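You operate a simulated robot arm through the tools that you are given. There is no shell and no other tool. Be economical: measure what you need, move in short steps, check, and stop when the job is done.

You run a simulated two-armed robot. Do the job below in one go: nothing can be reset, and whatever is moved stays where it is left.

## Task
Open the jets drawer, fetch the nozzle block with the smallest size on its label from the inside the jets drawer and stand it on top of the black coil ring on the upper shelf of the grey shelving and shut the drawer again. Then put the guide plate from the small blue bench top on the air bench top. Then take the white filter from the low shelf of the sorter six bench and put it on the bay 2 spot on the sorter six bench. Keep to this order. Set down upright: nozzle block, guide plate, white filter.

It is judged by the outcome, as a careful person would: the job done as asked, and still so three seconds after it is handed in. It fails if anything else is knocked over, pushed out of place, dropped, spilled or broken.

## Robot
Two 7-joint arms with three-finger grippers on one trunk, on a base that drives. Base frame: it is fixed to the floor where the robot stands at the start and does not move with it; the origin is under the middle of the robot, x ahead of it, y to its left, z up; the surface under the hand at the start is at about z = 0.889. Readings come in m, degrees, newtons and seconds.
The left shoulder is at the start at [0.046, 0.154, 0.996], the right one opposite. With the tool pointing down near the work surface each hand reaches from about 0.1 to 0.62 m from the robot's upright axis, wherever it stands, measured 20 degrees to its own side. Places, roughly: air bench top [-4.6, 0.2, 0.9]; bay 2 spot on the sorter six bench (23x23 cm) [-4.64, 2.06, 0.66]; coil ring [1, 1.25, 1]; guide plate [-3.75, -0.25, 0.75]; jets drawer [0.5, -0.1, 0.8]; white filter [-4.75, 1.75, 0.25]. Payload 2.69 kg a hand.
The tool frame of a hand sits at the grasp point between the pads (the TCP): z along the fingers, y along the line on which they close. The tips reach 0.029 m beyond it. The gripper opens to 0.12 m. The gripper's body begins 0.078 m behind the TCP.
Orientation is that of the tool frame in the base frame, as a unit quaternion [x, y, z, w]. With the fingers straight down and closing along the base's y, the tool's x points along the base's -x, its y along +y and its z along -z.

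## Interface
- The arms move only by the tool arm_command. It takes "left_steps", "right_steps" or both (then of equal length, played together; a hand with none holds still); each is a list of rows, each a list of 7 numbers: the shift along the tool's x, y, z in mm, then the turn, a rotation vector about the tool's x, y, z in degrees, then the closure in counts, from 0 (fully open) to 255 (shut). In form: [[x, y, z, wx, wy, wz, jaw], ...]. A call has 1 to 20 rows; each row shifts and turns the commanded pose from where the row before left it, along the tool's axes as they then stand. Each row takes 0.2 s and may step no farther than 0.05 m and 8.6 degrees from the row before; otherwise, or with a gripper value out of range, the whole call is refused. A pose out of reach is approached as far as the arm can. The call stops where the force on the tool passes 40 N (or 10 N more than at its start, if that is more) or the arm is blocked; 0.2 s more then pass. The fingers move at their own pace and stop on an object; they squeeze with about 22 N. The grip force told is the motor's: it shows also when the fingers shut on nothing. Time passes only in rows, and 0.2 s behind the last, so rows that do not move let the fingers close. The reply holds the time, the measured pose of the TCP, the force on the tool along the base axes, the opening and the grip force, in the units named above and with some noise, with the torque about the TCP (base axes, N m) and any sound that the robot's microphone picked up.
- Cameras (640 x 400 px; columns grow to the right, rows downward): "scene" is now at [0.1517, 0.0139, 1.1317]; the picture's right is [0.17, -0.99, 0.00], its down [-0.68, -0.12, -0.72] and it looks along [0.71, 0.12, -0.69] (base axes); focal length 214 px, centre (320, 200). "left" rides on the left gripper at [0.063, 0, -0.104] in its tool frame; the picture's right is [0.00, 1.00, 0.00], its down [-0.83, 0.00, -0.56] and it looks along [-0.56, 0.00, 0.83] (tool axes); focal length 275 px, centre (320, 200). "right" rides on the right gripper at [0.063, 0, -0.104] in its tool frame; the picture's right is [0.00, 1.00, 0.00], its down [-0.83, 0.00, -0.56] and it looks along [-0.56, 0.00, 0.83] (tool axes); focal length 275 px, centre (320, 200). There is no depth. A picture from a camera that has moved, and an enlarged one, comes with that camera's place and axes in the base frame and with its lens.
- snapshot(camera): a new picture of that camera. The clock stands still meanwhile.
- raise_lower(by): slides the trunk up (or, below 0, down) by that many m; the arms and the scene camera ride with it, the base frame stays. It gives what a move gives, with no picture.
- drive_base(legs): drives the robot by 1 to 6 legs, each [ahead, left, turn to the left] in m, m and degrees, along the robot's own axes; the way and the turn of a leg run together, so that a leg with both is an arc; at most 1.5 m and 180 degrees a leg. The arms and the cameras ride along, it lands a little off, and it stops where it bumps. It gives what a move gives.
- aim_head(pan, tilt): turns the head with the scene camera to pan (to the left, within 80 degrees either way) and tilt (down, from -29 to 69), counted from straight ahead of the robot. It gives what a move gives.
- close_up(camera, box): a new picture of the part [left, top, right, bottom] of that camera's present view, enlarged. The clock stands still meanwhile.
- hand_in(): hands the job in; it is judged then, once.

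Work in short steps. Places have to be worked out from the pictures, the camera data and where the tool is seen: move nearer, look again, correct. Check each grasp and each placing, and mend what went wrong. You have 165 turns and 130 pictures in all, those below and enlarged ones among them. Open the grippers and draw the arms clear of the work before you hand the job in, unless the task says otherwise; then end with one line.

The tools are called after "Request:" by a JSON object that holds its "name" and its "arguments". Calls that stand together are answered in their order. arm_command: Moves the arms, as the interface text tells. Its arguments: {"type":"object","properties":{"left_steps":{"type":"array"},"right_steps":{"type":"array"}},"required":[]} The other tools are called the same way: raise_lower (by) slides the trunk up or down; drive_base (legs) drives the base; aim_head (pan, tilt) turns the head that bears the scene camera; snapshot (camera) takes a picture; close_up (camera, box) takes an enlarged picture of a part of a camera's view; hand_in () hands the job in.

At the start:

```text
time_s: 0.0
left_ee_pos: [0.2999, 0.2721, 1.0444]
left_orientation: [0.0, 1.0, 0.0, 0.0]
left_contact_force: [-0.4, 0.1, 0.3]
left_moment: [-0.01, -0.02, 0.0]
left_finger_gap: 0.1203
left_grasp_force: 0.0
right_ee_pos: [0.3429, -0.0352, 1.0999]
right_orientation: [0.001, 1.0, 0.0, 0.0]
right_contact_force: [0.1, -0.2, -0.3]
right_moment: [-0.04, -0.02, -0.01]
right_finger_gap: 0.12
right_grasp_force: 0.1
trunk travel left (down, up): [-0.365, 0.073]
robot x, y, heading: [-0.0032, 0.0018, -0.1]
head pan, tilt: [9.7, 44.0]
```

scene: 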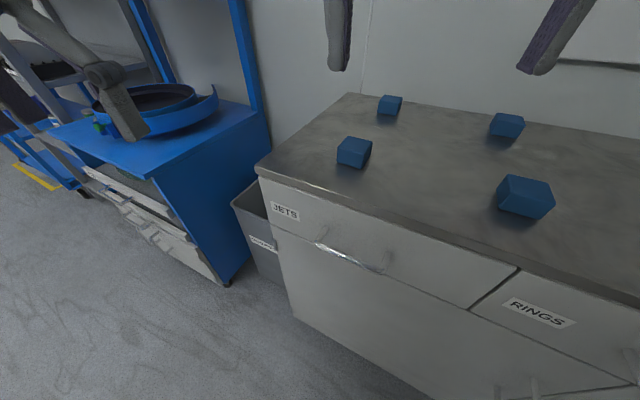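
right: 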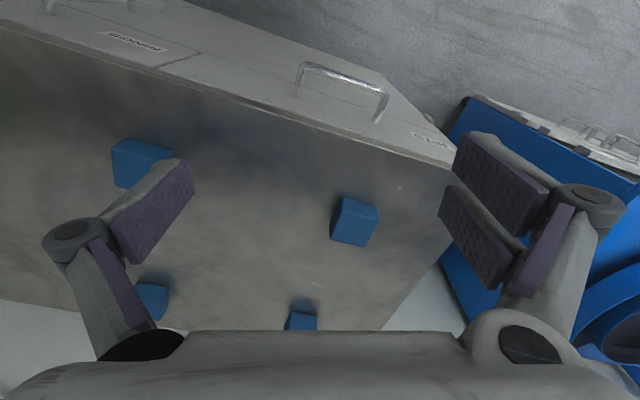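
left: 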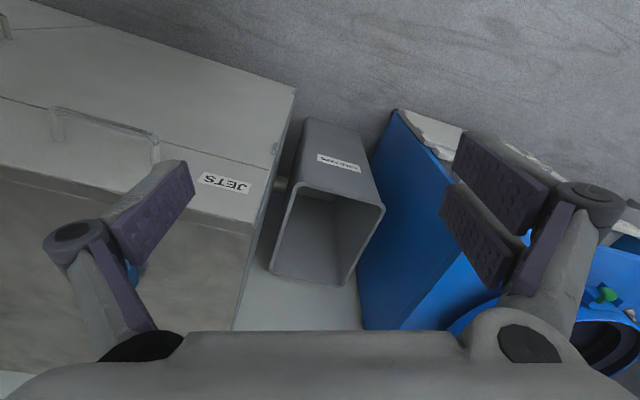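

The drawer handle looks to be near [0.357, 0, 0.8], with the front turned about 18°. First I look around towards the shelving to plan the route.

Request:
{"name": "aim_head", "arguments": {"pan": 60, "tilt": 20}}

Request:
{"name": "snapshot", "arguments": {"camera": "scene"}}

```text
time_s: 1.2
left_ee_pos: [0.3007, 0.2725, 1.0451]
left_orientation: [0.0, 1.0, 0.0, 0.0]
left_contact_force: [-0.1, 0.6, 0.3]
left_moment: [0.0, 0.01, 0.0]
left_finger_gap: 0.12
left_grasp_force: 0.0
right_ee_pos: [0.3417, -0.0351, 1.1001]
right_orientation: [0.0, 1.0, 0.0, 0.0]
right_contact_force: [0.6, 0.0, 0.5]
right_moment: [0.01, 0.0, -0.01]
right_finger_gap: 0.1197
right_grasp_force: 0.1
trunk travel left (down, up): [-0.365, 0.073]
robot x, y, heading: [0.0023, -0.0009, -0.1]
head pan, tilt: [60.0, 20.0]
```

```text
126 pictures are left
camera scene: at [0.1173, 0.0807, 1.1689], right [0.87, -0.5, 0.0], down [-0.17, -0.3, -0.94], along [0.47, 0.81, -0.34], focal length 214 px, centre (320, 200)
```

scene: 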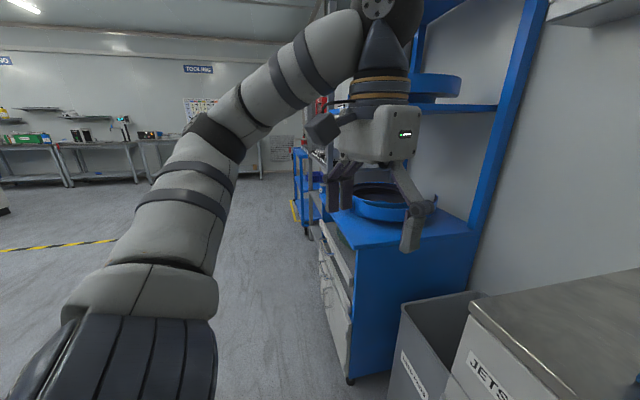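

The way to the drawer is free. I square the robot to the drawer front, standing about half a metre back from the handle.

Request:
{"name": "drive_base", "arguments": {"legs": [[-0.1, 0.28, 0], [0, 0, -18.4]]}}

Request:
{"name": "aim_head", "arguments": {"pan": -5, "tilt": 40}}

Request:
{"name": "snapshot", "arguments": {"camera": "scene"}}

Request:
{"name": "snapshot", "arguments": {"camera": "right"}}

```text
time_s: 5.0
left_ee_pos: [0.2704, 0.442, 1.0453]
left_orientation: [0.16, 0.987, 0.0, -0.001]
left_contact_force: [-0.5, 1.3, 0.1]
left_moment: [0.0, 0.0, -0.01]
left_finger_gap: 0.1202
left_grasp_force: 0.1
right_ee_pos: [0.2122, 0.138, 1.1]
right_orientation: [0.161, 0.987, 0.001, 0.0]
right_contact_force: [1.0, 0.4, -0.8]
right_moment: [-0.01, -0.01, 0.0]
right_finger_gap: 0.1199
right_grasp_force: 0.1
trunk travel left (down, up): [-0.365, 0.073]
robot x, y, heading: [-0.1043, 0.2816, -18.4]
head pan, tilt: [60.0, 20.0]
```

```text
time_s: 6.3
left_ee_pos: [0.2714, 0.4423, 1.045]
left_orientation: [0.161, 0.987, -0.001, 0.0]
left_contact_force: [-0.2, 0.0, -0.5]
left_moment: [-0.02, -0.01, 0.0]
left_finger_gap: 0.1201
left_grasp_force: 0.0
right_ee_pos: [0.2117, 0.1377, 1.1007]
right_orientation: [0.161, 0.987, 0.001, -0.001]
right_contact_force: [-0.4, 0.9, 0.7]
right_moment: [-0.02, 0.02, 0.0]
right_finger_gap: 0.1201
right_grasp_force: 0.0
trunk travel left (down, up): [-0.365, 0.073]
robot x, y, heading: [-0.1014, 0.2775, -18.3]
head pan, tilt: [-5.0, 40.0]
```

```text
125 pictures are left
camera scene: at [0.0447, 0.2236, 1.1375], right [-0.4, -0.92, 0.0], down [-0.59, 0.26, -0.77], along [0.7, -0.31, -0.64], focal length 214 px, centre (320, 200)
```

scene: 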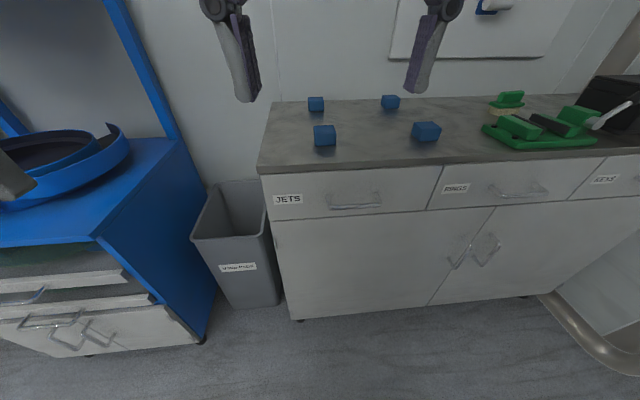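

```text
124 pictures are left
camera right: at [0.1536, 0.1575, 1.2036], right [0.31, 0.95, 0.0], down [0.79, -0.26, 0.56], along [0.53, -0.17, -0.83], focal length 275 px, centre (320, 200)
```

right: 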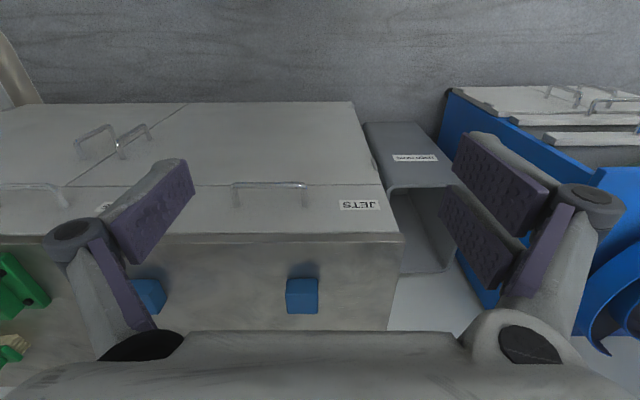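

The handle triangulates to about [0.349, 0.0, 0.808], half a metre ahead of the robot and 0.12 m to its right. I bring the right hand over and pitch it forward, above and in front of the handle.

Request:
{"name": "arm_command", "arguments": {"right_steps": [[-30, -43, 0, 0, 0, 0, 0], [-30, -43, 0, 0, 0, 0, 0], [0, 0, 0, 0, -8.182, 0, 0], [0, 0, 0, 0, -8.182, 0, 0], [0, 0, 0, 0, -8.182, 0, 0], [0, 0, 0, 0, -8.182, 0, 0], [0, 0, 0, 0, -8.182, 0, 0], [0, 0, 0, 0, -8.182, 0, 0], [0, 0, 0, 0, -8.182, 0, 0], [0, 0, 0, 0, -8.182, 0, 0], [0, 0, 0, 0, -8.182, 0, 0], [0, 0, 0, 0, -8.182, 0, 0], [0, 0, 0, 0, -8.182, 0, 0]]}}

```text
refused: row 1 steps farther than a row can; nothing moved
```

The first shift was a little too long for one row, so I split it into three.

Request:
{"name": "arm_command", "arguments": {"right_steps": [[-20, -28, 0, 0, 0, 0, 0], [-20, -28, 0, 0, 0, 0, 0], [-20, -28, 0, 0, 0, 0, 0], [0, 0, 0, 0, -8.182, 0, 0], [0, 0, 0, 0, -8.182, 0, 0], [0, 0, 0, 0, -8.182, 0, 0], [0, 0, 0, 0, -8.182, 0, 0], [0, 0, 0, 0, -8.182, 0, 0], [0, 0, 0, 0, -8.182, 0, 0], [0, 0, 0, 0, -8.182, 0, 0], [0, 0, 0, 0, -8.182, 0, 0], [0, 0, 0, 0, -8.182, 0, 0], [0, 0, 0, 0, -8.182, 0, 0], [0, 0, 0, 0, -8.182, 0, 0]]}}

```text
time_s: 9.3
left_ee_pos: [0.2726, 0.4415, 1.045]
left_orientation: [0.161, 0.987, 0.0, 0.0]
left_contact_force: [0.2, -0.5, -0.4]
left_moment: [0.02, 0.04, 0.01]
left_finger_gap: 0.1199
left_grasp_force: 0.0
right_ee_pos: [0.2658, 0.0459, 1.117]
right_orientation: [0.114, 0.698, -0.113, 0.698]
right_contact_force: [-0.1, 0.2, -0.2]
right_moment: [-0.02, 0.03, -0.05]
right_finger_gap: 0.1198
right_grasp_force: 0.0
right hand out of reach, approached as far as the arm can: row 13, 14
trunk travel left (down, up): [-0.365, 0.073]
robot x, y, heading: [-0.1004, 0.2776, -18.5]
head pan, tilt: [-5.0, 40.0]
```

Orientation is good. Now I lower the hand to about 0.81 (tool x is down), then roll it so that the fingers close vertically.

Request:
{"name": "arm_command", "arguments": {"right_steps": [[48, 0, 0, 0, 0, 0, 0], [48, 0, 0, 0, 0, 0, 0], [48, 0, 0, 0, 0, 0, 0], [48, 0, 0, 0, 0, 0, 0], [48, 0, 0, 0, 0, 0, 0], [48, 0, 0, 0, 0, 0, 0]]}}

```text
time_s: 10.7
left_ee_pos: [0.2717, 0.443, 1.0451]
left_orientation: [0.161, 0.987, 0.0, 0.0]
left_contact_force: [-0.3, -0.1, -0.5]
left_moment: [-0.01, 0.03, 0.0]
left_finger_gap: 0.1197
left_grasp_force: 0.0
right_ee_pos: [0.2963, 0.0564, 0.8387]
right_orientation: [0.114, 0.697, -0.114, 0.698]
right_contact_force: [0.5, -1.1, -0.5]
right_moment: [0.0, -0.02, 0.0]
right_finger_gap: 0.1203
right_grasp_force: 0.1
right hand out of reach, approached as far as the arm can: row 1, 2
trunk travel left (down, up): [-0.365, 0.073]
robot x, y, heading: [-0.1028, 0.2789, -18.6]
head pan, tilt: [-5.0, 40.0]
```

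The hand is at handle height, about 7 cm in front of it. I shift right 35 mm, back off a little and roll 90°.

Request:
{"name": "arm_command", "arguments": {"right_steps": [[0, -35, -20, 0, 0, 0, 0], [0, 0, 0, 0, 0, 8.182, 0], [0, 0, 0, 0, 0, 8.182, 0], [0, 0, 0, 0, 0, 8.182, 0], [0, 0, 0, 0, 0, 8.182, 0], [0, 0, 0, 0, 0, 8.182, 0], [0, 0, 0, 0, 0, 8.182, 0], [0, 0, 0, 0, 0, 8.182, 0], [0, 0, 0, 0, 0, 8.182, 0], [0, 0, 0, 0, 0, 8.182, 0], [0, 0, 0, 0, 0, 8.182, 0], [0, 0, 0, 0, 0, 8.182, 0]]}}

Request:
{"name": "snapshot", "arguments": {"camera": "scene"}}

Request:
{"name": "snapshot", "arguments": {"camera": "right"}}

```text
time_s: 13.3
left_ee_pos: [0.2708, 0.4433, 1.0449]
left_orientation: [0.161, 0.987, -0.001, 0.0]
left_contact_force: [-0.4, -0.2, -0.3]
left_moment: [0.03, 0.02, 0.03]
left_finger_gap: 0.1199
left_grasp_force: 0.1
right_ee_pos: [0.2671, 0.0306, 0.8389]
right_orientation: [0.575, 0.412, 0.413, 0.574]
right_contact_force: [0.1, -0.4, -0.2]
right_moment: [0.02, -0.02, 0.01]
right_finger_gap: 0.1203
right_grasp_force: 0.0
trunk travel left (down, up): [-0.365, 0.073]
robot x, y, heading: [-0.1002, 0.278, -18.4]
head pan, tilt: [-5.0, 40.0]
```

```text
123 pictures are left
camera scene: at [0.0447, 0.2235, 1.1375], right [-0.4, -0.92, 0.0], down [-0.59, 0.26, -0.77], along [0.7, -0.31, -0.64], focal length 214 px, centre (320, 200)
```

scene: 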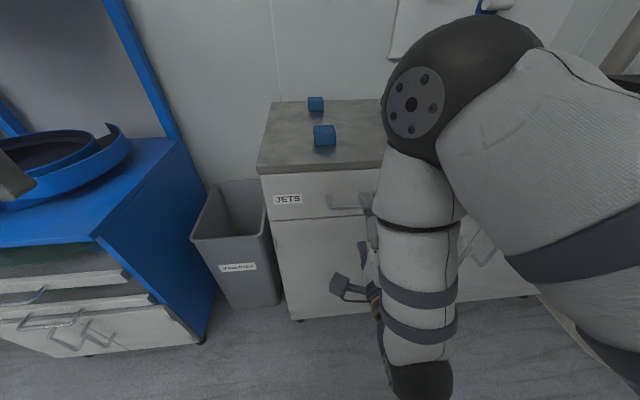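

```text
122 pictures are left
camera right: at [0.1882, 0.1238, 0.8379], right [0.0, 0.0, 1.0], down [-0.79, -0.61, 0.0], along [0.61, -0.79, 0.0], focal length 275 px, centre (320, 200)
```

right: 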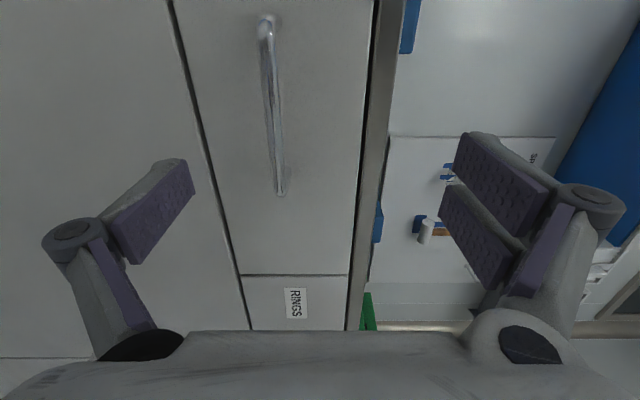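

From this view the bar sits at z ≈ 0.806, and I am laterally centred. I lower 33 mm, advance 80 mm and close on it.

Request:
{"name": "arm_command", "arguments": {"right_steps": [[0, -33, 0, 0, 0, 0, 0], [0, 0, 40, 0, 0, 0, 0], [0, 0, 40, 0, 0, 0, 0], [0, 0, 0, 0, 0, 0, 150], [0, 0, 0, 0, 0, 0, 255], [0, 0, 0, 0, 0, 0, 255], [0, 0, 0, 0, 0, 0, 255]]}}

Request:
{"name": "snapshot", "arguments": {"camera": "right"}}

```text
time_s: 14.9
left_ee_pos: [0.2718, 0.4416, 1.045]
left_orientation: [0.161, 0.987, 0.0, 0.0]
left_contact_force: [0.5, -0.2, 0.8]
left_moment: [0.04, 0.0, 0.01]
left_finger_gap: 0.1197
left_grasp_force: 0.1
right_ee_pos: [0.3465, 0.005, 0.8059]
right_orientation: [0.575, 0.412, 0.412, 0.574]
right_contact_force: [-0.1, -0.5, -6.3]
right_moment: [-0.03, 0.02, 0.18]
right_finger_gap: 0.0106
right_grasp_force: 37.4
right hand out of reach, approached as far as the arm can: row 1
trunk travel left (down, up): [-0.365, 0.073]
robot x, y, heading: [-0.0977, 0.2769, -18.7]
head pan, tilt: [-5.0, 40.0]
```

```text
121 pictures are left
camera right: at [0.2691, 0.0978, 0.8052], right [0.0, 0.0, 1.0], down [-0.79, -0.61, 0.01], along [0.61, -0.79, 0.0], focal length 275 px, centre (320, 200)
```

right: 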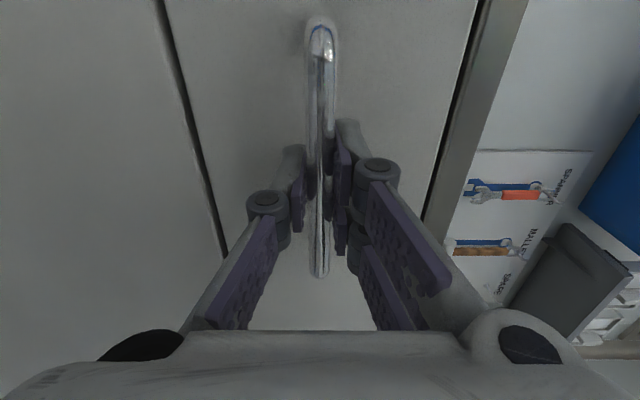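

The bar is gripped (gap 10.6 mm). I pull the drawer by backing the base 0.25 m straight.

Request:
{"name": "drive_base", "arguments": {"legs": [[-0.25, 0, 0]]}}

Request:
{"name": "snapshot", "arguments": {"camera": "scene"}}

```text
time_s: 16.7
left_ee_pos: [0.0349, 0.5187, 1.0453]
left_orientation: [0.161, 0.987, 0.001, 0.0]
left_contact_force: [0.3, -0.5, 0.2]
left_moment: [0.0, 0.02, 0.0]
left_finger_gap: 0.1199
left_grasp_force: 0.0
right_ee_pos: [0.1117, 0.0814, 0.8062]
right_orientation: [0.576, 0.412, 0.412, 0.574]
right_contact_force: [-6.2, -25.0, -10.6]
right_moment: [-0.07, 0.03, 0.05]
right_finger_gap: 0.0109
right_grasp_force: 37.5
trunk travel left (down, up): [-0.365, 0.073]
robot x, y, heading: [-0.3356, 0.3556, -18.7]
head pan, tilt: [-5.0, 40.0]
```

```text
120 pictures are left
camera scene: at [-0.1917, 0.2999, 1.1374], right [-0.4, -0.92, 0.0], down [-0.59, 0.26, -0.77], along [0.7, -0.3, -0.64], focal length 214 px, centre (320, 200)
```

scene: 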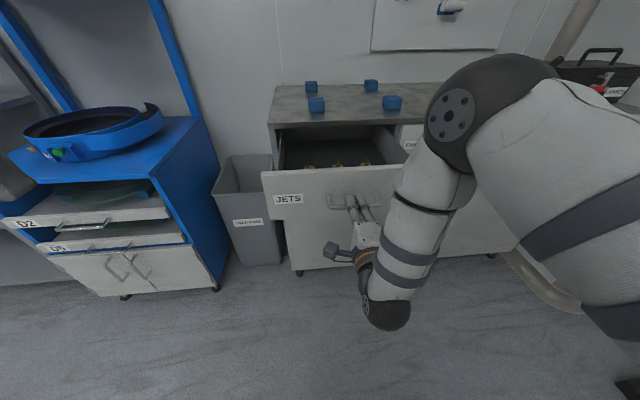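

The drawer is open about 0.25 m and brass pieces are visible inside. I release the handle and back the hand off.

Request:
{"name": "arm_command", "arguments": {"right_steps": [[0, 0, 0, 0, 0, 0, 0], [0, 0, 0, 0, 0, 0, 0], [0, 0, 0, 0, 0, 0, 0], [0, 0, -40, 0, 0, 0, 0], [0, 0, -40, 0, 0, 0, 0]]}}

Request:
{"name": "close_up", "arguments": {"camera": "scene", "box": [250, 70, 450, 210]}}

```text
time_s: 17.9
left_ee_pos: [0.0346, 0.5232, 1.0438]
left_orientation: [0.161, 0.987, 0.0, 0.0]
left_contact_force: [-0.2, 0.0, -0.2]
left_moment: [0.02, 0.02, 0.0]
left_finger_gap: 0.1201
left_grasp_force: 0.1
right_ee_pos: [0.0338, 0.1064, 0.8078]
right_orientation: [0.577, 0.408, 0.41, 0.577]
right_contact_force: [-0.3, -1.1, 0.0]
right_moment: [0.01, 0.04, 0.01]
right_finger_gap: 0.1199
right_grasp_force: 0.1
trunk travel left (down, up): [-0.365, 0.073]
robot x, y, heading: [-0.3391, 0.3581, -18.5]
head pan, tilt: [-5.0, 40.0]
```

```text
2.86 times, centred on (350, 140) of scene
camera zoom: at [-0.1917, 0.3039, 1.1376], right [-0.4, -0.92, 0.0], down [-0.59, 0.26, -0.77], along [0.7, -0.31, -0.64], focal length 613 px, centre (234, 371)
```

zoom: 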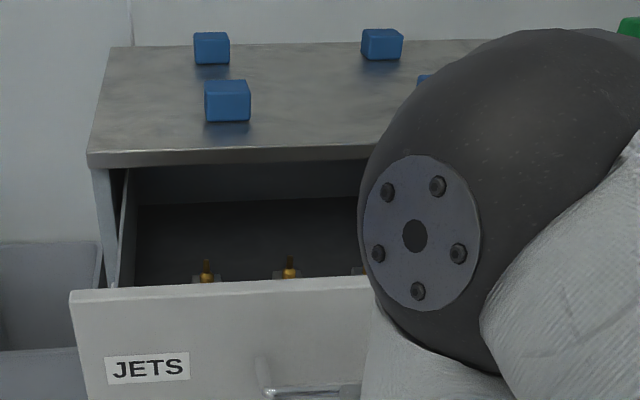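

I now return the right arm to a compact tool-down pose so it doesn't block the view: roll back, then raise.

Request:
{"name": "arm_command", "arguments": {"right_steps": [[0, 0, -20, 0, 0, -8.182, 0], [0, 0, 0, 0, 0, -8.182, 0], [0, 0, 0, 0, 0, -8.182, 0], [0, 0, 0, 0, 0, -8.182, 0], [0, 0, 0, 0, 0, -8.182, 0], [0, 0, 0, 0, 0, -8.182, 0], [0, 0, 0, 0, 0, -8.182, 0], [0, 0, 0, 0, 0, -8.182, 0], [0, 0, 0, 0, 0, -8.182, 0], [0, 0, 0, 0, 0, -8.182, 0], [0, 0, 0, 0, 0, -8.182, 0], [-45, 0, 0, 0, 0, 0, 0], [-45, 0, 0, 0, 0, 0, 0], [-45, 0, 0, 0, 0, 0, 0], [-45, 0, 0, 0, 0, 0, 0], [-45, 0, 0, 0, 0, 0, 0], [-45, 0, 0, 0, 0, 0, 0]]}}

Request:
{"name": "arm_command", "arguments": {"right_steps": [[0, 0, 0, 0, 8.182, 0, 0], [0, 0, 0, 0, 8.182, 0, 0], [0, 0, 0, 0, 8.182, 0, 0], [0, 0, 0, 0, 8.182, 0, 0], [0, 0, 0, 0, 8.182, 0, 0], [0, 0, 0, 0, 8.182, 0, 0], [0, 0, 0, 0, 8.182, 0, 0], [0, 0, 0, 0, 8.182, 0, 0], [0, 0, 0, 0, 8.182, 0, 0], [0, 0, 0, 0, 8.182, 0, 0], [0, 0, 0, 0, 8.182, 0, 0]]}}

Request:
{"name": "snapshot", "arguments": {"camera": "scene"}}

```text
time_s: 21.5
left_ee_pos: [0.0362, 0.5212, 1.0457]
left_orientation: [0.162, 0.987, 0.0, 0.0]
left_contact_force: [0.0, 0.5, -0.1]
left_moment: [-0.02, -0.01, 0.0]
left_finger_gap: 0.1199
left_grasp_force: 0.0
right_ee_pos: [0.0674, 0.1167, 1.0725]
right_orientation: [0.116, 0.698, -0.115, 0.698]
right_contact_force: [-0.5, 0.5, 0.4]
right_moment: [0.02, 0.02, 0.0]
right_finger_gap: 0.1198
right_grasp_force: 0.0
right hand out of reach, approached as far as the arm can: row 1, 13, 14, 15
trunk travel left (down, up): [-0.365, 0.073]
robot x, y, heading: [-0.3376, 0.3586, -18.5]
head pan, tilt: [-5.0, 40.0]
```

```text
time_s: 23.9
left_ee_pos: [0.0363, 0.5218, 1.0447]
left_orientation: [0.161, 0.987, 0.0, -0.001]
left_contact_force: [0.0, 0.3, -0.8]
left_moment: [-0.05, 0.03, -0.01]
left_finger_gap: 0.1198
left_grasp_force: 0.0
right_ee_pos: [0.0682, 0.12, 1.0724]
right_orientation: [0.163, 0.987, 0.0, -0.002]
right_contact_force: [-0.1, 0.4, -0.5]
right_moment: [-0.01, 0.03, -0.04]
right_finger_gap: 0.1202
right_grasp_force: 0.0
trunk travel left (down, up): [-0.365, 0.073]
robot x, y, heading: [-0.3351, 0.3597, -18.5]
head pan, tilt: [-5.0, 40.0]
```

```text
118 pictures are left
camera scene: at [-0.191, 0.3026, 1.1374], right [-0.4, -0.92, 0.0], down [-0.59, 0.26, -0.77], along [0.7, -0.31, -0.64], focal length 214 px, centre (320, 200)
```

scene: 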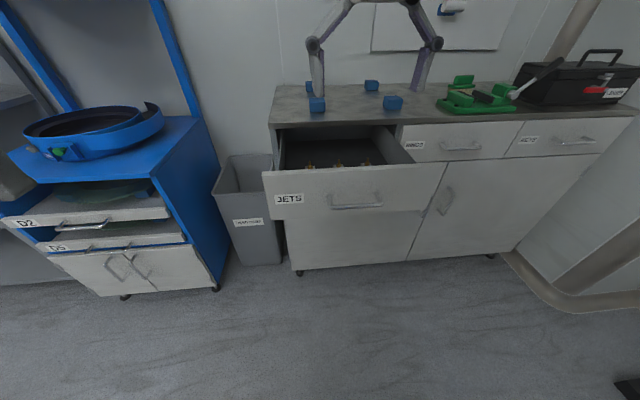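

Three nozzle blocks sit near the front of the drawer. I look with the right hand camera, which is above the drawer.

Request:
{"name": "snapshot", "arguments": {"camera": "right"}}

```text
117 pictures are left
camera right: at [0.01, 0.14, 1.1753], right [0.32, 0.95, 0.0], down [0.79, -0.26, 0.55], along [0.52, -0.18, -0.83], focal length 275 px, centre (320, 200)
```

right: 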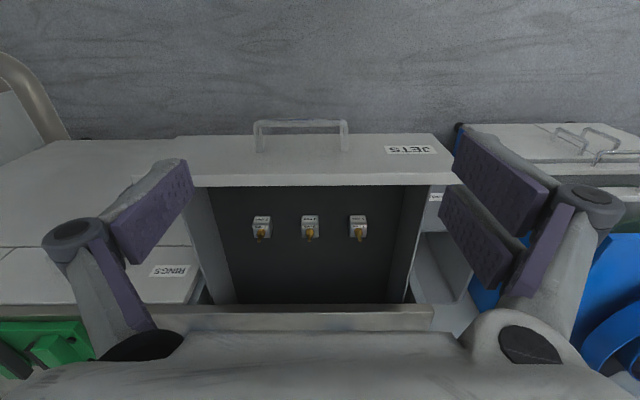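

The labels face the robot. I enlarge them.

Request:
{"name": "close_up", "arguments": {"camera": "right", "box": [240, 200, 384, 250]}}

```text
4.44 times, centred on (312, 225) of right
camera zoom: at [0.01, 0.14, 1.1753], right [0.32, 0.95, 0.0], down [0.79, -0.26, 0.55], along [0.52, -0.18, -0.83], focal length 1224 px, centre (356, 89)
```

zoom: 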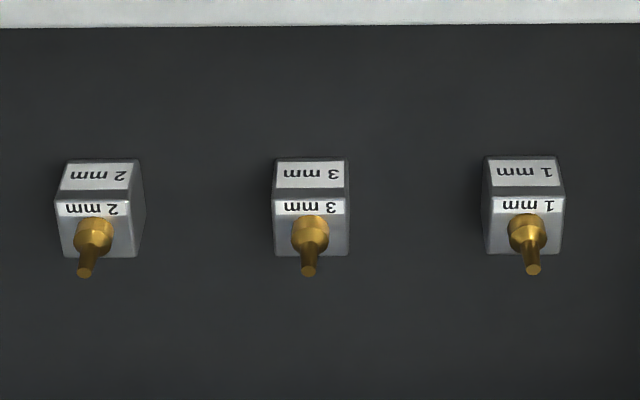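

The 1 mm block is the robot's leftmost one: nozzle tip near [0.337, 0.101, 0.816], block about 3 cm wide on a floor at about 0.767. I lift the left hand for clearance and drive the base nearer.

Request:
{"name": "arm_command", "arguments": {"left_steps": [[40, 0, -28, 0, 0, 0, 0], [40, 0, -28, 0, 0, 0, 0], [0, 0, -40, 0, 0, 0, 0], [0, 0, -30, 0, 0, 0, 0]]}}

Request:
{"name": "drive_base", "arguments": {"legs": [[0.19, 0.1, 0]]}}

Request:
{"name": "snapshot", "arguments": {"camera": "right"}}

Request:
{"name": "snapshot", "arguments": {"camera": "scene"}}

```text
time_s: 24.9
left_ee_pos: [-0.0462, 0.4737, 1.0874]
left_orientation: [0.16, 0.987, -0.001, 0.0]
left_contact_force: [-0.4, -0.5, 0.3]
left_moment: [0.03, 0.01, 0.01]
left_finger_gap: 0.1199
left_grasp_force: 0.0
left hand out of reach, approached as far as the arm can: row 1, 2, 3, 4
right_ee_pos: [0.0673, 0.1197, 1.073]
right_orientation: [0.163, 0.987, 0.0, -0.001]
right_contact_force: [0.3, -0.2, -0.1]
right_moment: [-0.01, 0.02, -0.02]
right_finger_gap: 0.1199
right_grasp_force: 0.0
trunk travel left (down, up): [-0.365, 0.073]
robot x, y, heading: [-0.3332, 0.3553, -18.5]
head pan, tilt: [-5.0, 40.0]
```

```text
time_s: 26.6
left_ee_pos: [0.1666, 0.5066, 1.0853]
left_orientation: [0.16, 0.987, 0.0, 0.0]
left_contact_force: [-0.2, -0.9, -0.4]
left_moment: [-0.02, 0.07, 0.0]
left_finger_gap: 0.1203
left_grasp_force: 0.0
right_ee_pos: [0.2817, 0.1547, 1.0712]
right_orientation: [0.162, 0.987, -0.001, 0.0]
right_contact_force: [-0.1, 0.5, -0.5]
right_moment: [0.0, 0.01, -0.04]
right_finger_gap: 0.1201
right_grasp_force: 0.1
trunk travel left (down, up): [-0.365, 0.073]
robot x, y, heading: [-0.1237, 0.3883, -18.4]
head pan, tilt: [-5.0, 40.0]
```

```text
115 pictures are left
camera right: at [0.2223, 0.1749, 1.1751], right [0.32, 0.95, 0.0], down [0.79, -0.26, 0.56], along [0.53, -0.18, -0.83], focal length 275 px, centre (320, 200)
```

right: 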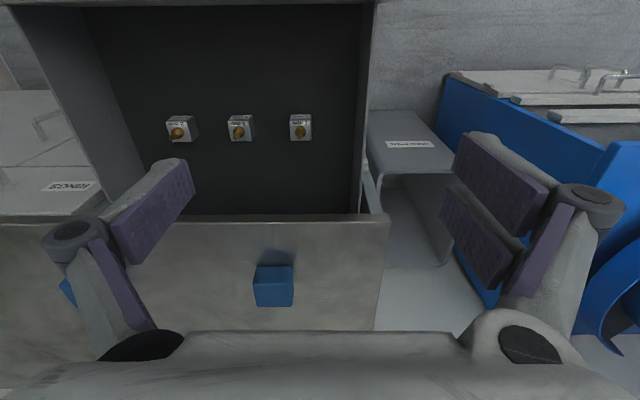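

```text
114 pictures are left
camera scene: at [0.021, 0.3372, 1.1374], right [-0.4, -0.92, 0.0], down [-0.59, 0.26, -0.77], along [0.7, -0.3, -0.64], focal length 214 px, centre (320, 200)
```

scene: 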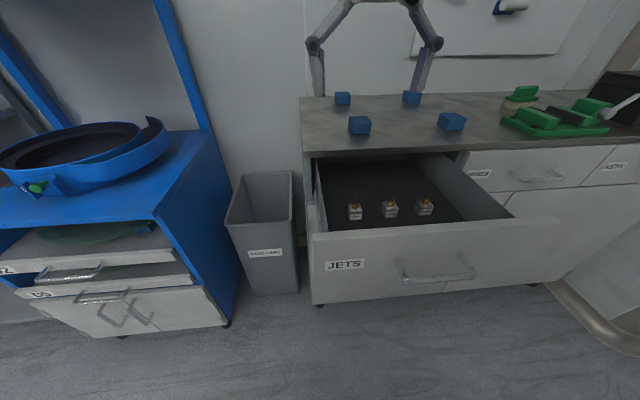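

Both views put the block near [0.338, 0.106]. I move over it with the fingers half closed and descend partway, then look again.

Request:
{"name": "arm_command", "arguments": {"right_steps": [[-35, -15, 0, 0, 0, 0, 100], [-34, -14, 0, 0, 0, 0, 100], [0, 0, 45, 0, 0, 0, 100], [0, 0, 45, 0, 0, 0, 100], [0, 0, 45, 0, 0, 0, 100], [0, 0, 40, 0, 0, 0, 100]]}}

Request:
{"name": "snapshot", "arguments": {"camera": "right"}}

```text
time_s: 28.0
left_ee_pos: [0.1662, 0.5079, 1.0863]
left_orientation: [0.159, 0.987, -0.001, -0.001]
left_contact_force: [-0.1, 0.4, -0.1]
left_moment: [-0.01, 0.03, 0.0]
left_finger_gap: 0.1199
left_grasp_force: 0.0
right_ee_pos: [0.3252, 0.111, 0.8905]
right_orientation: [0.162, 0.987, 0.0, 0.001]
right_contact_force: [-1.1, -0.4, -0.2]
right_moment: [-0.01, 0.0, -0.04]
right_finger_gap: 0.073
right_grasp_force: 0.1
right hand out of reach, approached as far as the arm can: row 2
trunk travel left (down, up): [-0.365, 0.073]
robot x, y, heading: [-0.1249, 0.3912, -18.2]
head pan, tilt: [-5.0, 40.0]
```

```text
113 pictures are left
camera right: at [0.2674, 0.1312, 0.9936], right [0.32, 0.95, 0.0], down [0.79, -0.26, 0.56], along [0.53, -0.18, -0.83], focal length 275 px, centre (320, 200)
```

right: 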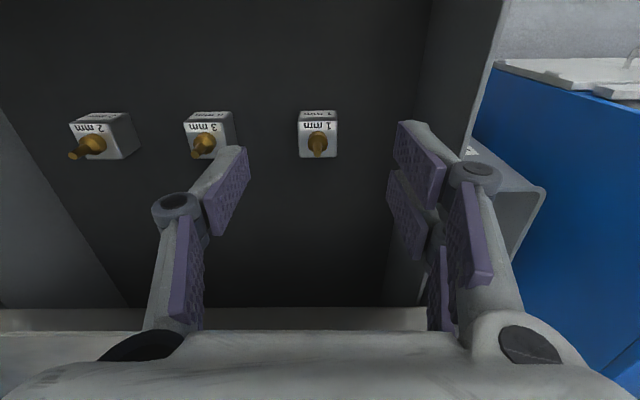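

The block's top is at [0.339, 0.105]: 15 mm further ahead, laterally centred. I move there, descend 88 mm and close.

Request:
{"name": "arm_command", "arguments": {"right_steps": [[-15, -1, 0, 0, 0, 0, 100], [0, 0, 35, 0, 0, 0, 100], [0, 0, 30, 0, 0, 0, 100], [0, 0, 23, 0, 0, 0, 100], [0, 0, 0, 0, 0, 0, 200], [0, 0, 0, 0, 0, 0, 255], [0, 0, 0, 0, 0, 0, 255]]}}

Request:
{"name": "snapshot", "arguments": {"camera": "right"}}

```text
time_s: 29.6
left_ee_pos: [0.167, 0.5073, 1.0856]
left_orientation: [0.16, 0.987, -0.001, 0.001]
left_contact_force: [0.2, -0.4, 0.7]
left_moment: [-0.02, -0.03, -0.02]
left_finger_gap: 0.1199
left_grasp_force: 0.1
right_ee_pos: [0.3386, 0.104, 0.8042]
right_orientation: [0.162, 0.987, -0.001, 0.0]
right_contact_force: [0.5, 0.1, -0.4]
right_moment: [-0.02, -0.04, 0.01]
right_finger_gap: 0.0316
right_grasp_force: 22.0
trunk travel left (down, up): [-0.365, 0.073]
robot x, y, heading: [-0.1258, 0.3946, -18.2]
head pan, tilt: [-5.0, 40.0]
```

```text
112 pictures are left
camera right: at [0.28, 0.1257, 0.9064], right [0.32, 0.95, 0.0], down [0.79, -0.26, 0.56], along [0.53, -0.18, -0.83], focal length 275 px, centre (320, 200)
```

right: 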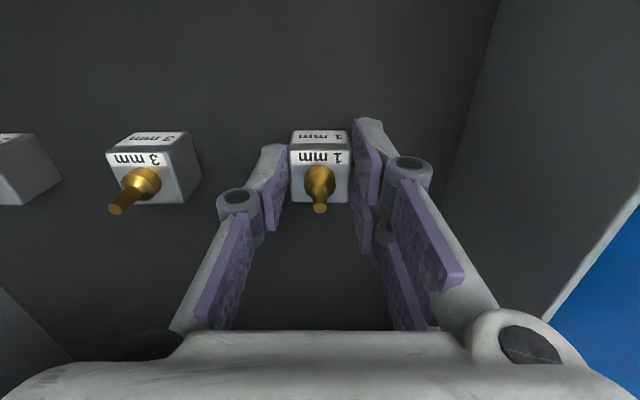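

Grasped (31.6 mm). I lift it straight up out of the drawer.

Request:
{"name": "arm_command", "arguments": {"right_steps": [[0, 0, -30, 0, 0, 0, 255], [0, 0, -45, 0, 0, 0, 255], [0, 0, -45, 0, 0, 0, 255], [0, 0, -45, 0, 0, 0, 255], [0, 0, -45, 0, 0, 0, 255], [0, 0, -45, 0, 0, 0, 255]]}}

Request:
{"name": "drive_base", "arguments": {"legs": [[-0.4, 0, 0], [0, 0, 18.4], [0, 0.9, 0]]}}

Request:
{"name": "aim_head", "arguments": {"pan": 0, "tilt": 15}}

Request:
{"name": "snapshot", "arguments": {"camera": "scene"}}

```text
time_s: 31.0
left_ee_pos: [0.1658, 0.5072, 1.0864]
left_orientation: [0.16, 0.987, 0.0, 0.0]
left_contact_force: [0.1, -0.3, 0.3]
left_moment: [-0.01, 0.02, 0.04]
left_finger_gap: 0.1201
left_grasp_force: 0.1
right_ee_pos: [0.3364, 0.1053, 1.0471]
right_orientation: [0.162, 0.987, -0.001, 0.001]
right_contact_force: [-0.2, 0.2, -0.9]
right_moment: [0.03, 0.02, -0.05]
right_finger_gap: 0.0316
right_grasp_force: 21.9
right hand out of reach, approached as far as the arm can: row 6
trunk travel left (down, up): [-0.365, 0.073]
robot x, y, heading: [-0.1247, 0.3905, -18.4]
head pan, tilt: [-5.0, 40.0]
```

```text
time_s: 41.5
left_ee_pos: [-0.2578, 1.6247, 1.0861]
left_orientation: [0.003, 1.0, -0.001, 0.0]
left_contact_force: [0.6, 0.6, -0.2]
left_moment: [0.03, -0.01, 0.01]
left_finger_gap: 0.12
left_grasp_force: 0.0
right_ee_pos: [0.0273, 1.2957, 1.0467]
right_orientation: [0.006, 1.0, -0.001, 0.001]
right_contact_force: [0.6, -0.4, -1.3]
right_moment: [-0.02, 0.03, 0.02]
right_finger_gap: 0.0315
right_grasp_force: 21.6
trunk travel left (down, up): [-0.365, 0.073]
robot x, y, heading: [-0.5025, 1.4225, -0.5]
head pan, tilt: [-5.0, 40.0]
```

```text
time_s: 42.3
left_ee_pos: [-0.2597, 1.6243, 1.0867]
left_orientation: [0.003, 1.0, -0.001, 0.0]
left_contact_force: [-0.1, -0.5, -0.6]
left_moment: [0.0, -0.01, -0.01]
left_finger_gap: 0.1202
left_grasp_force: 0.0
right_ee_pos: [0.0284, 1.2961, 1.0473]
right_orientation: [0.006, 1.0, 0.0, 0.0]
right_contact_force: [0.4, 0.3, -1.4]
right_moment: [-0.02, 0.0, 0.01]
right_finger_gap: 0.0316
right_grasp_force: 22.3
trunk travel left (down, up): [-0.365, 0.073]
robot x, y, heading: [-0.4986, 1.4245, -0.4]
head pan, tilt: [0.0, 15.0]
```

```text
111 pictures are left
camera scene: at [-0.3364, 1.4252, 1.177], right [-0.01, -1.0, 0.0], down [-0.26, 0.0, -0.97], along [0.97, -0.01, -0.26], focal length 214 px, centre (320, 200)
```

scene: 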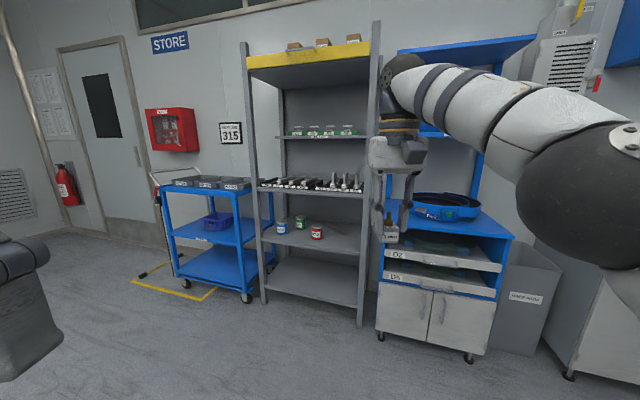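

The grey shelving is ahead-left. I enlarge its shelves to find the black coil ring.

Request:
{"name": "close_up", "arguments": {"camera": "scene", "box": [240, 30, 390, 210]}}

```text
2.22 times, centred on (315, 120) of scene
camera zoom: at [-0.3364, 1.4252, 1.177], right [-0.01, -1.0, 0.0], down [-0.26, 0.0, -0.97], along [0.97, -0.01, -0.26], focal length 477 px, centre (331, 378)
```

zoom: 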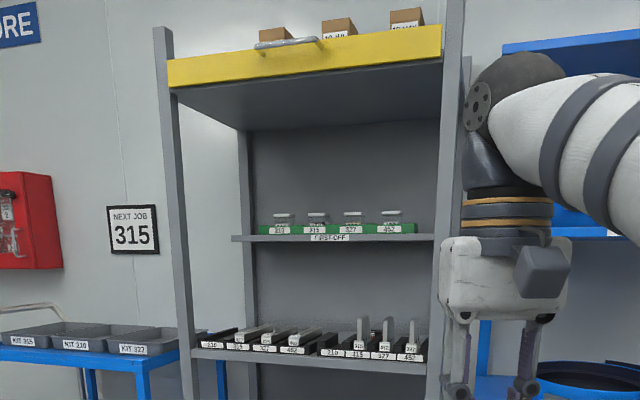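

I zoom further into the shelf at the expected coil ring position.

Request:
{"name": "close_up", "arguments": {"camera": "scene", "box": [250, 160, 380, 250]}}

```text
4.44 times, centred on (315, 205) of scene
camera zoom: at [-0.3364, 1.4252, 1.177], right [-0.01, -1.0, 0.0], down [-0.26, 0.0, -0.97], along [0.97, -0.01, -0.26], focal length 953 px, centre (342, 178)
```

zoom: 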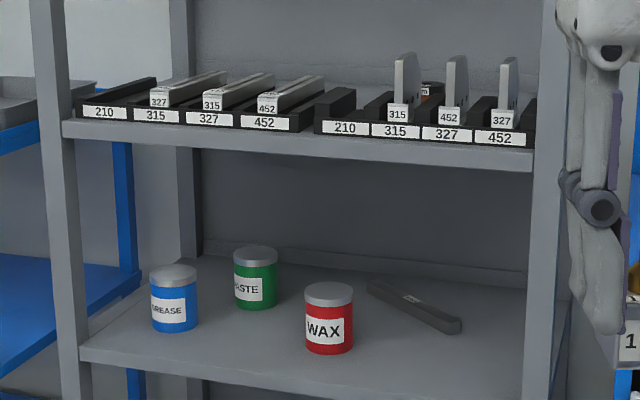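

Only trays are visible at the spot; the ring may be hidden behind the upright pieces. I raise the trunk, move closer and look from above.

Request:
{"name": "raise_lower", "arguments": {"by": 0.07}}

Request:
{"name": "drive_base", "arguments": {"legs": [[0.35, -0.05, 0]]}}

Request:
{"name": "snapshot", "arguments": {"camera": "scene"}}

Request:
{"name": "snapshot", "arguments": {"camera": "right"}}

```text
time_s: 43.4
left_ee_pos: [-0.2572, 1.6259, 1.1554]
left_orientation: [0.004, 1.0, -0.002, -0.001]
left_contact_force: [1.4, 0.0, -0.9]
left_moment: [0.01, 0.05, 0.02]
left_finger_gap: 0.1201
left_grasp_force: 0.0
right_ee_pos: [-0.038, 1.2954, 1.2417]
right_orientation: [0.005, 0.992, -0.001, 0.128]
right_contact_force: [0.6, 0.6, -1.3]
right_moment: [-0.04, 0.08, -0.02]
right_finger_gap: 0.0318
right_grasp_force: 22.0
trunk travel left (down, up): [-0.435, 0.003]
robot x, y, heading: [-0.4984, 1.4255, -0.3]
head pan, tilt: [0.0, 15.0]
```

```text
time_s: 45.7
left_ee_pos: [0.091, 1.5733, 1.1561]
left_orientation: [0.004, 1.0, -0.002, 0.001]
left_contact_force: [-0.3, 0.1, -0.1]
left_moment: [0.01, 0.02, 0.02]
left_finger_gap: 0.1197
left_grasp_force: 0.1
right_ee_pos: [0.3086, 1.2421, 1.2448]
right_orientation: [0.007, 0.992, 0.001, 0.129]
right_contact_force: [0.9, -0.3, -1.5]
right_moment: [0.02, 0.02, 0.0]
right_finger_gap: 0.0317
right_grasp_force: 21.9
trunk travel left (down, up): [-0.435, 0.003]
robot x, y, heading: [-0.1493, 1.3722, -0.6]
head pan, tilt: [0.0, 15.0]
```

```text
108 pictures are left
camera scene: at [-0.051, 1.3729, 1.2577], right [-0.01, -1.0, 0.0], down [-0.26, 0.0, -0.97], along [0.97, -0.01, -0.26], focal length 214 px, centre (320, 200)
```

scene: 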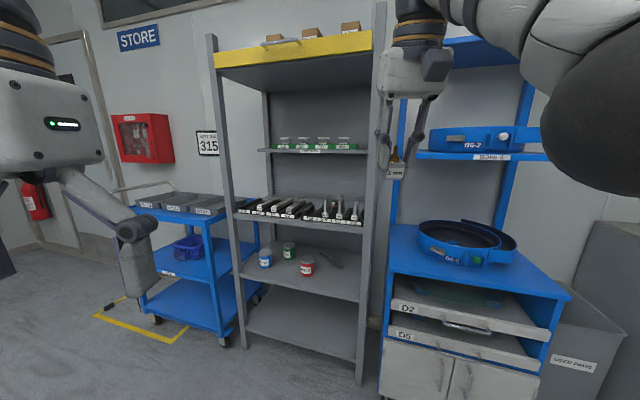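

```text
107 pictures are left
camera right: at [0.2223, 1.2438, 1.327], right [0.01, 1.0, 0.0], down [0.66, -0.01, 0.75], along [0.75, -0.01, -0.66], focal length 275 px, centre (320, 200)
```

right: 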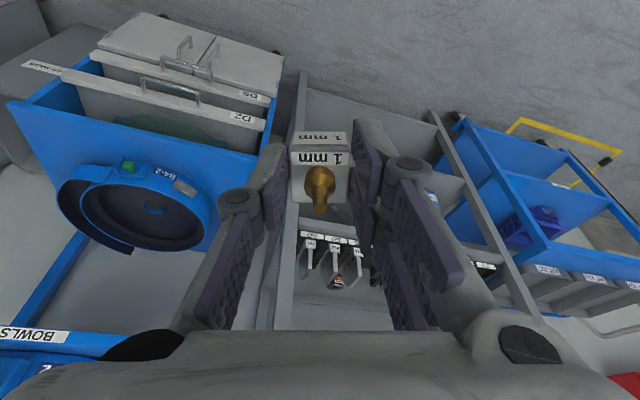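

There is something small behind the upright pieces. I enlarge both views.

Request:
{"name": "close_up", "arguments": {"camera": "right", "box": [280, 200, 420, 310]}}

Request:
{"name": "close_up", "arguments": {"camera": "scene", "box": [230, 180, 380, 240]}}

```text
3.64 times, centred on (350, 255) of right
camera zoom: at [0.2223, 1.2438, 1.327], right [0.01, 1.0, 0.0], down [0.66, -0.01, 0.75], along [0.75, -0.01, -0.66], focal length 1001 px, centre (211, 0)
```

zoom: 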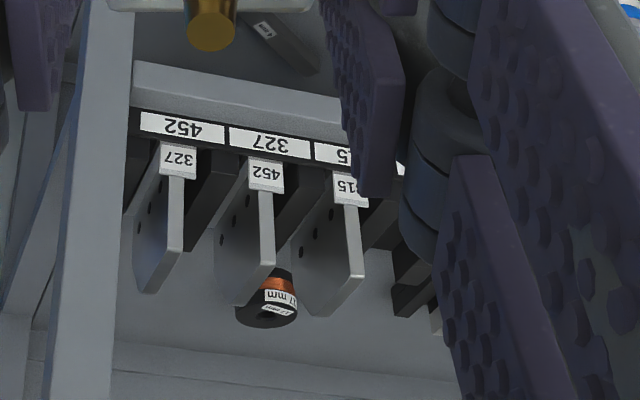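

```text
4.27 times, centred on (305, 210) of scene
camera zoom: at [-0.051, 1.3729, 1.2577], right [-0.01, -1.0, 0.0], down [-0.26, 0.0, -0.97], along [0.97, -0.01, -0.26], focal length 915 px, centre (384, 157)
```

zoom: 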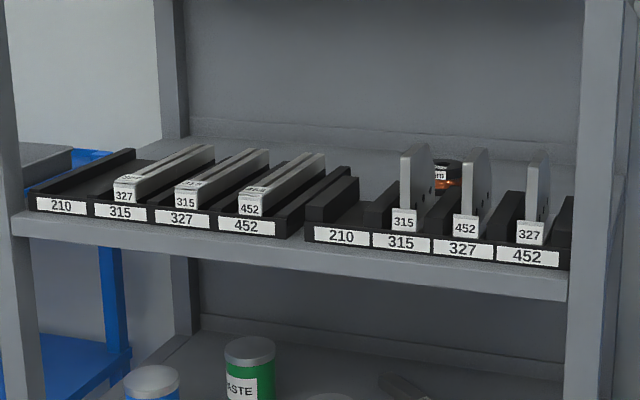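

The black coil ring (17 mm label) stands behind the upright plates at about [1.046, 1.285], top about 0.955; plates reach about 1.025 at x 0.83–0.89. I check the robot's own footprint by looking down.

Request:
{"name": "aim_head", "arguments": {"pan": 0, "tilt": 69}}

Request:
{"name": "snapshot", "arguments": {"camera": "scene"}}

```text
time_s: 46.9
left_ee_pos: [0.0905, 1.5723, 1.1572]
left_orientation: [0.004, 1.0, -0.001, 0.001]
left_contact_force: [-0.1, 0.6, 0.0]
left_moment: [0.0, 0.0, 0.0]
left_finger_gap: 0.1201
left_grasp_force: 0.1
right_ee_pos: [0.3084, 1.2422, 1.2437]
right_orientation: [0.007, 0.992, 0.0, 0.129]
right_contact_force: [1.2, 0.0, -1.2]
right_moment: [-0.01, -0.01, 0.0]
right_finger_gap: 0.0313
right_grasp_force: 22.4
trunk travel left (down, up): [-0.435, 0.003]
robot x, y, heading: [-0.151, 1.3762, -0.4]
head pan, tilt: [0.0, 68.8]
```

```text
104 pictures are left
camera scene: at [-0.0888, 1.3732, 1.182], right [-0.01, -1.0, 0.0], down [-0.93, 0.01, -0.36], along [0.36, 0.0, -0.93], focal length 214 px, centre (320, 200)
```

scene: 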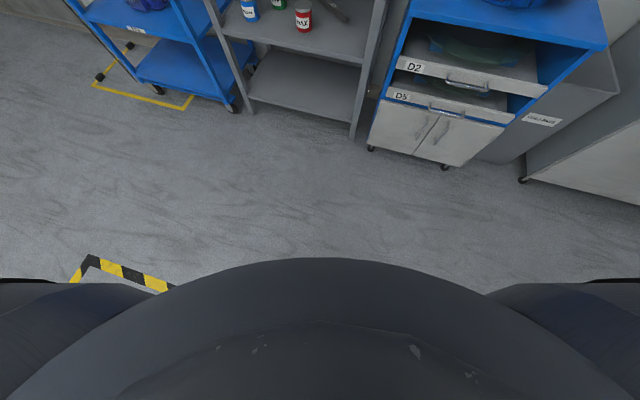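

The base front is only about 0.19 m ahead of the axis, and the floor corners show the shelving is also turned about -17.6°. I square up to it, move left, and stop a bit short.

Request:
{"name": "drive_base", "arguments": {"legs": [[0, 0, -17.2], [0, 0.453, 0], [0.25, 0, 0]]}}

Request:
{"name": "aim_head", "arguments": {"pan": -20, "tilt": 25}}

Request:
{"name": "snapshot", "arguments": {"camera": "scene"}}

```text
time_s: 53.4
left_ee_pos: [0.5145, 1.8502, 1.1561]
left_orientation: [0.153, 0.988, -0.001, 0.0]
left_contact_force: [0.6, 0.0, -0.2]
left_moment: [0.02, 0.01, 0.01]
left_finger_gap: 0.12
left_grasp_force: 0.0
right_ee_pos: [0.6249, 1.4708, 1.2445]
right_orientation: [0.155, 0.979, -0.019, 0.128]
right_contact_force: [0.8, 0.1, -1.7]
right_moment: [-0.02, 0.05, 0.03]
right_finger_gap: 0.0316
right_grasp_force: 22.2
trunk travel left (down, up): [-0.435, 0.003]
robot x, y, heading: [0.2228, 1.7334, -17.7]
head pan, tilt: [0.0, 68.8]
```

```text
time_s: 54.5
left_ee_pos: [0.5136, 1.8503, 1.1574]
left_orientation: [0.153, 0.988, -0.001, 0.001]
left_contact_force: [0.5, 0.3, -0.2]
left_moment: [-0.02, -0.01, -0.03]
left_finger_gap: 0.12
left_grasp_force: 0.0
right_ee_pos: [0.6249, 1.4712, 1.2429]
right_orientation: [0.155, 0.98, -0.019, 0.127]
right_contact_force: [0.5, -0.8, -0.3]
right_moment: [0.0, 0.0, 0.02]
right_finger_gap: 0.0315
right_grasp_force: 22.6
trunk travel left (down, up): [-0.435, 0.003]
robot x, y, heading: [0.2247, 1.7323, -17.7]
head pan, tilt: [-20.0, 25.0]
```

```text
103 pictures are left
camera scene: at [0.3037, 1.674, 1.2413], right [-0.61, -0.79, 0.0], down [-0.34, 0.26, -0.91], along [0.72, -0.55, -0.42], focal length 214 px, centre (320, 200)
```

scene: 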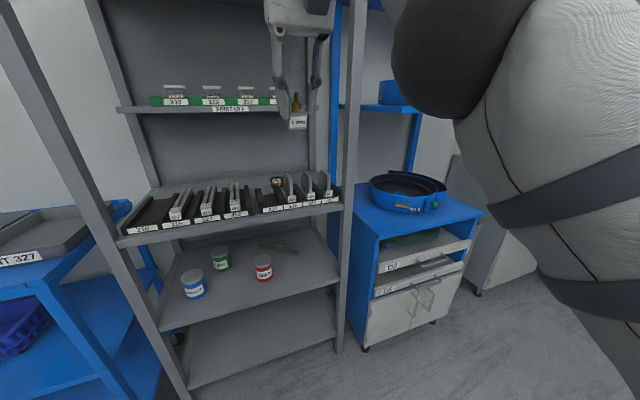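

Request:
{"name": "close_up", "arguments": {"camera": "scene", "box": [220, 150, 350, 230]}}

Request:
{"name": "close_up", "arguments": {"camera": "right", "box": [240, 180, 440, 330]}}

```text
4.92 times, centred on (285, 190) of scene
camera zoom: at [0.3037, 1.674, 1.2413], right [-0.61, -0.79, 0.0], down [-0.34, 0.26, -0.91], along [0.72, -0.55, -0.42], focal length 1056 px, centre (492, 249)
```

zoom: 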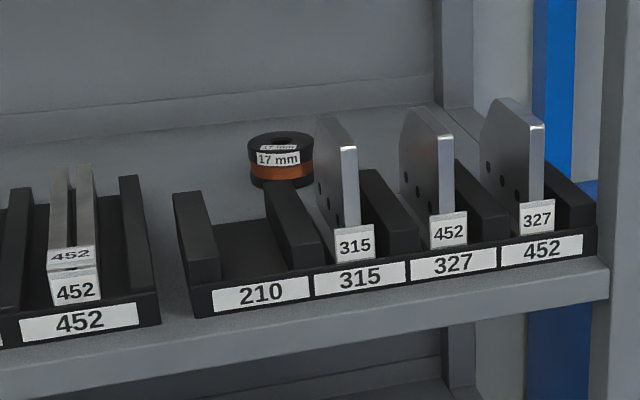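

```text
2.67 times, centred on (340, 255) of right
camera zoom: at [0.5426, 1.4978, 1.327], right [0.3, 0.95, 0.0], down [0.63, -0.2, 0.75], along [0.71, -0.23, -0.66], focal length 734 px, centre (267, 53)
```

zoom: 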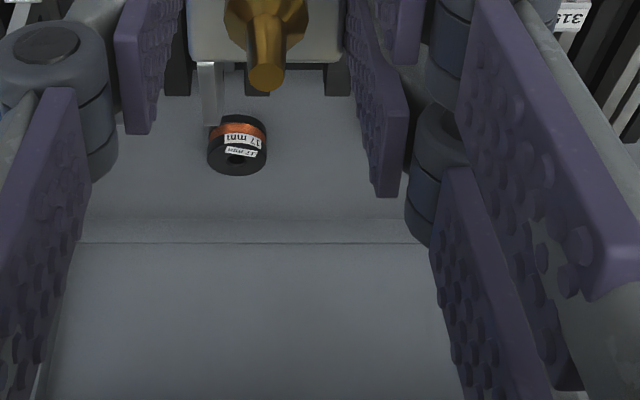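

The coil ring is at about [1.066, 1.304], top near z 0.957, with a small hole and a flat rim. I straighten the tilt of the right hand and lower it to about 1.11 where the reach is fine.

Request:
{"name": "arm_command", "arguments": {"right_steps": [[0, 0, 0, 0, 7.35, 0, 255], [0, 0, 0, 0, 7.35, 0, 255], [0, 0, 45, 0, 0, 0, 255], [0, 0, 45, 0, 0, 0, 255], [0, 0, 40, 0, 0, 0, 255]]}}

```text
time_s: 55.7
left_ee_pos: [0.5149, 1.8504, 1.1563]
left_orientation: [0.154, 0.988, 0.0, 0.0]
left_contact_force: [-0.1, -0.3, -0.2]
left_moment: [0.02, 0.0, 0.0]
left_finger_gap: 0.1199
left_grasp_force: 0.1
right_ee_pos: [0.6295, 1.4699, 1.1]
right_orientation: [0.157, 0.984, -0.013, 0.078]
right_contact_force: [0.1, -0.4, -0.6]
right_moment: [-0.04, -0.03, 0.0]
right_finger_gap: 0.0314
right_grasp_force: 21.4
right hand out of reach, approached as far as the arm can: row 1, 2
trunk travel left (down, up): [-0.435, 0.003]
robot x, y, heading: [0.2242, 1.7282, -17.7]
head pan, tilt: [-20.0, 25.0]
```

Remaining tilt is about 9°. I remove it, shift 22 mm right, then drive forward 0.25 m with the block well above the plates.

Request:
{"name": "arm_command", "arguments": {"right_steps": [[0, -11, 0, 0, 4.5, 0, 255], [0, -11, 0, 0, 4.5, 0, 255], [0, 0, 0, 0, 0, 0, 255]]}}

Request:
{"name": "drive_base", "arguments": {"legs": [[0.22, 0, 0]]}}

Request:
{"name": "snapshot", "arguments": {"camera": "right"}}

Request:
{"name": "snapshot", "arguments": {"camera": "scene"}}

```text
time_s: 56.5
left_ee_pos: [0.5129, 1.8509, 1.1565]
left_orientation: [0.154, 0.988, -0.001, 0.001]
left_contact_force: [0.4, -0.5, -0.4]
left_moment: [0.01, 0.01, -0.01]
left_finger_gap: 0.1197
left_grasp_force: 0.0
right_ee_pos: [0.621, 1.4482, 1.1005]
right_orientation: [0.157, 0.988, -0.003, -0.001]
right_contact_force: [-0.5, -0.4, -1.1]
right_moment: [-0.02, 0.0, 0.0]
right_finger_gap: 0.0317
right_grasp_force: 22.2
trunk travel left (down, up): [-0.435, 0.003]
robot x, y, heading: [0.2275, 1.7337, -17.6]
head pan, tilt: [-20.0, 25.0]
```

```text
time_s: 58.1
left_ee_pos: [0.7212, 1.7841, 1.1566]
left_orientation: [0.154, 0.988, -0.001, 0.0]
left_contact_force: [-0.5, 0.0, 0.5]
left_moment: [0.0, 0.02, -0.01]
left_finger_gap: 0.12
left_grasp_force: 0.0
right_ee_pos: [0.8293, 1.3814, 1.0992]
right_orientation: [0.158, 0.987, -0.002, 0.0]
right_contact_force: [0.9, 1.4, -1.1]
right_moment: [0.01, 0.06, 0.01]
right_finger_gap: 0.0314
right_grasp_force: 21.9
trunk travel left (down, up): [-0.435, 0.003]
robot x, y, heading: [0.4312, 1.6647, -17.8]
head pan, tilt: [-20.0, 25.0]
```

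```text
100 pictures are left
camera right: at [0.7702, 1.4021, 1.2029], right [0.31, 0.95, 0.0], down [0.79, -0.25, 0.56], along [0.53, -0.17, -0.83], focal length 275 px, centre (320, 200)
```

right: 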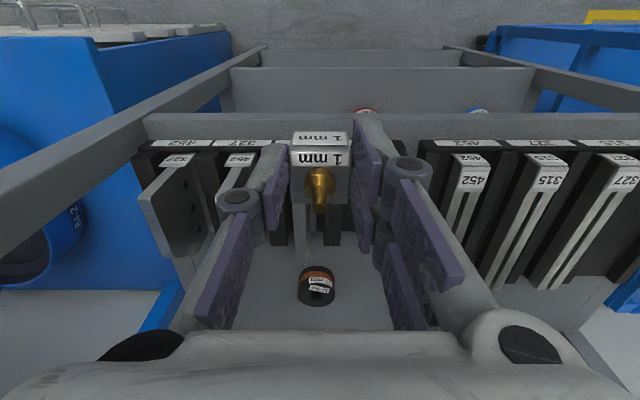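

```text
99 pictures are left
camera scene: at [0.5108, 1.6078, 1.2414], right [-0.61, -0.79, 0.0], down [-0.33, 0.26, -0.91], along [0.72, -0.55, -0.42], focal length 214 px, centre (320, 200)
```

scene: 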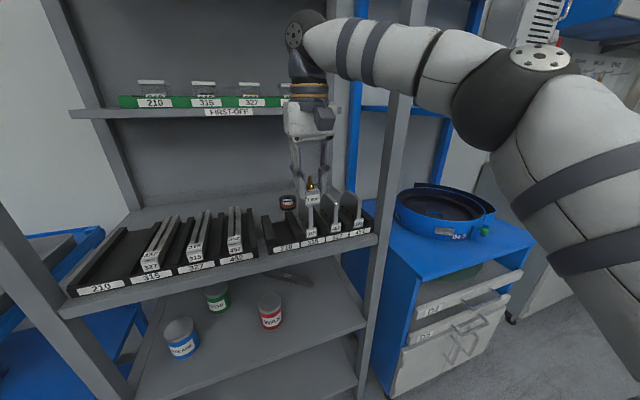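

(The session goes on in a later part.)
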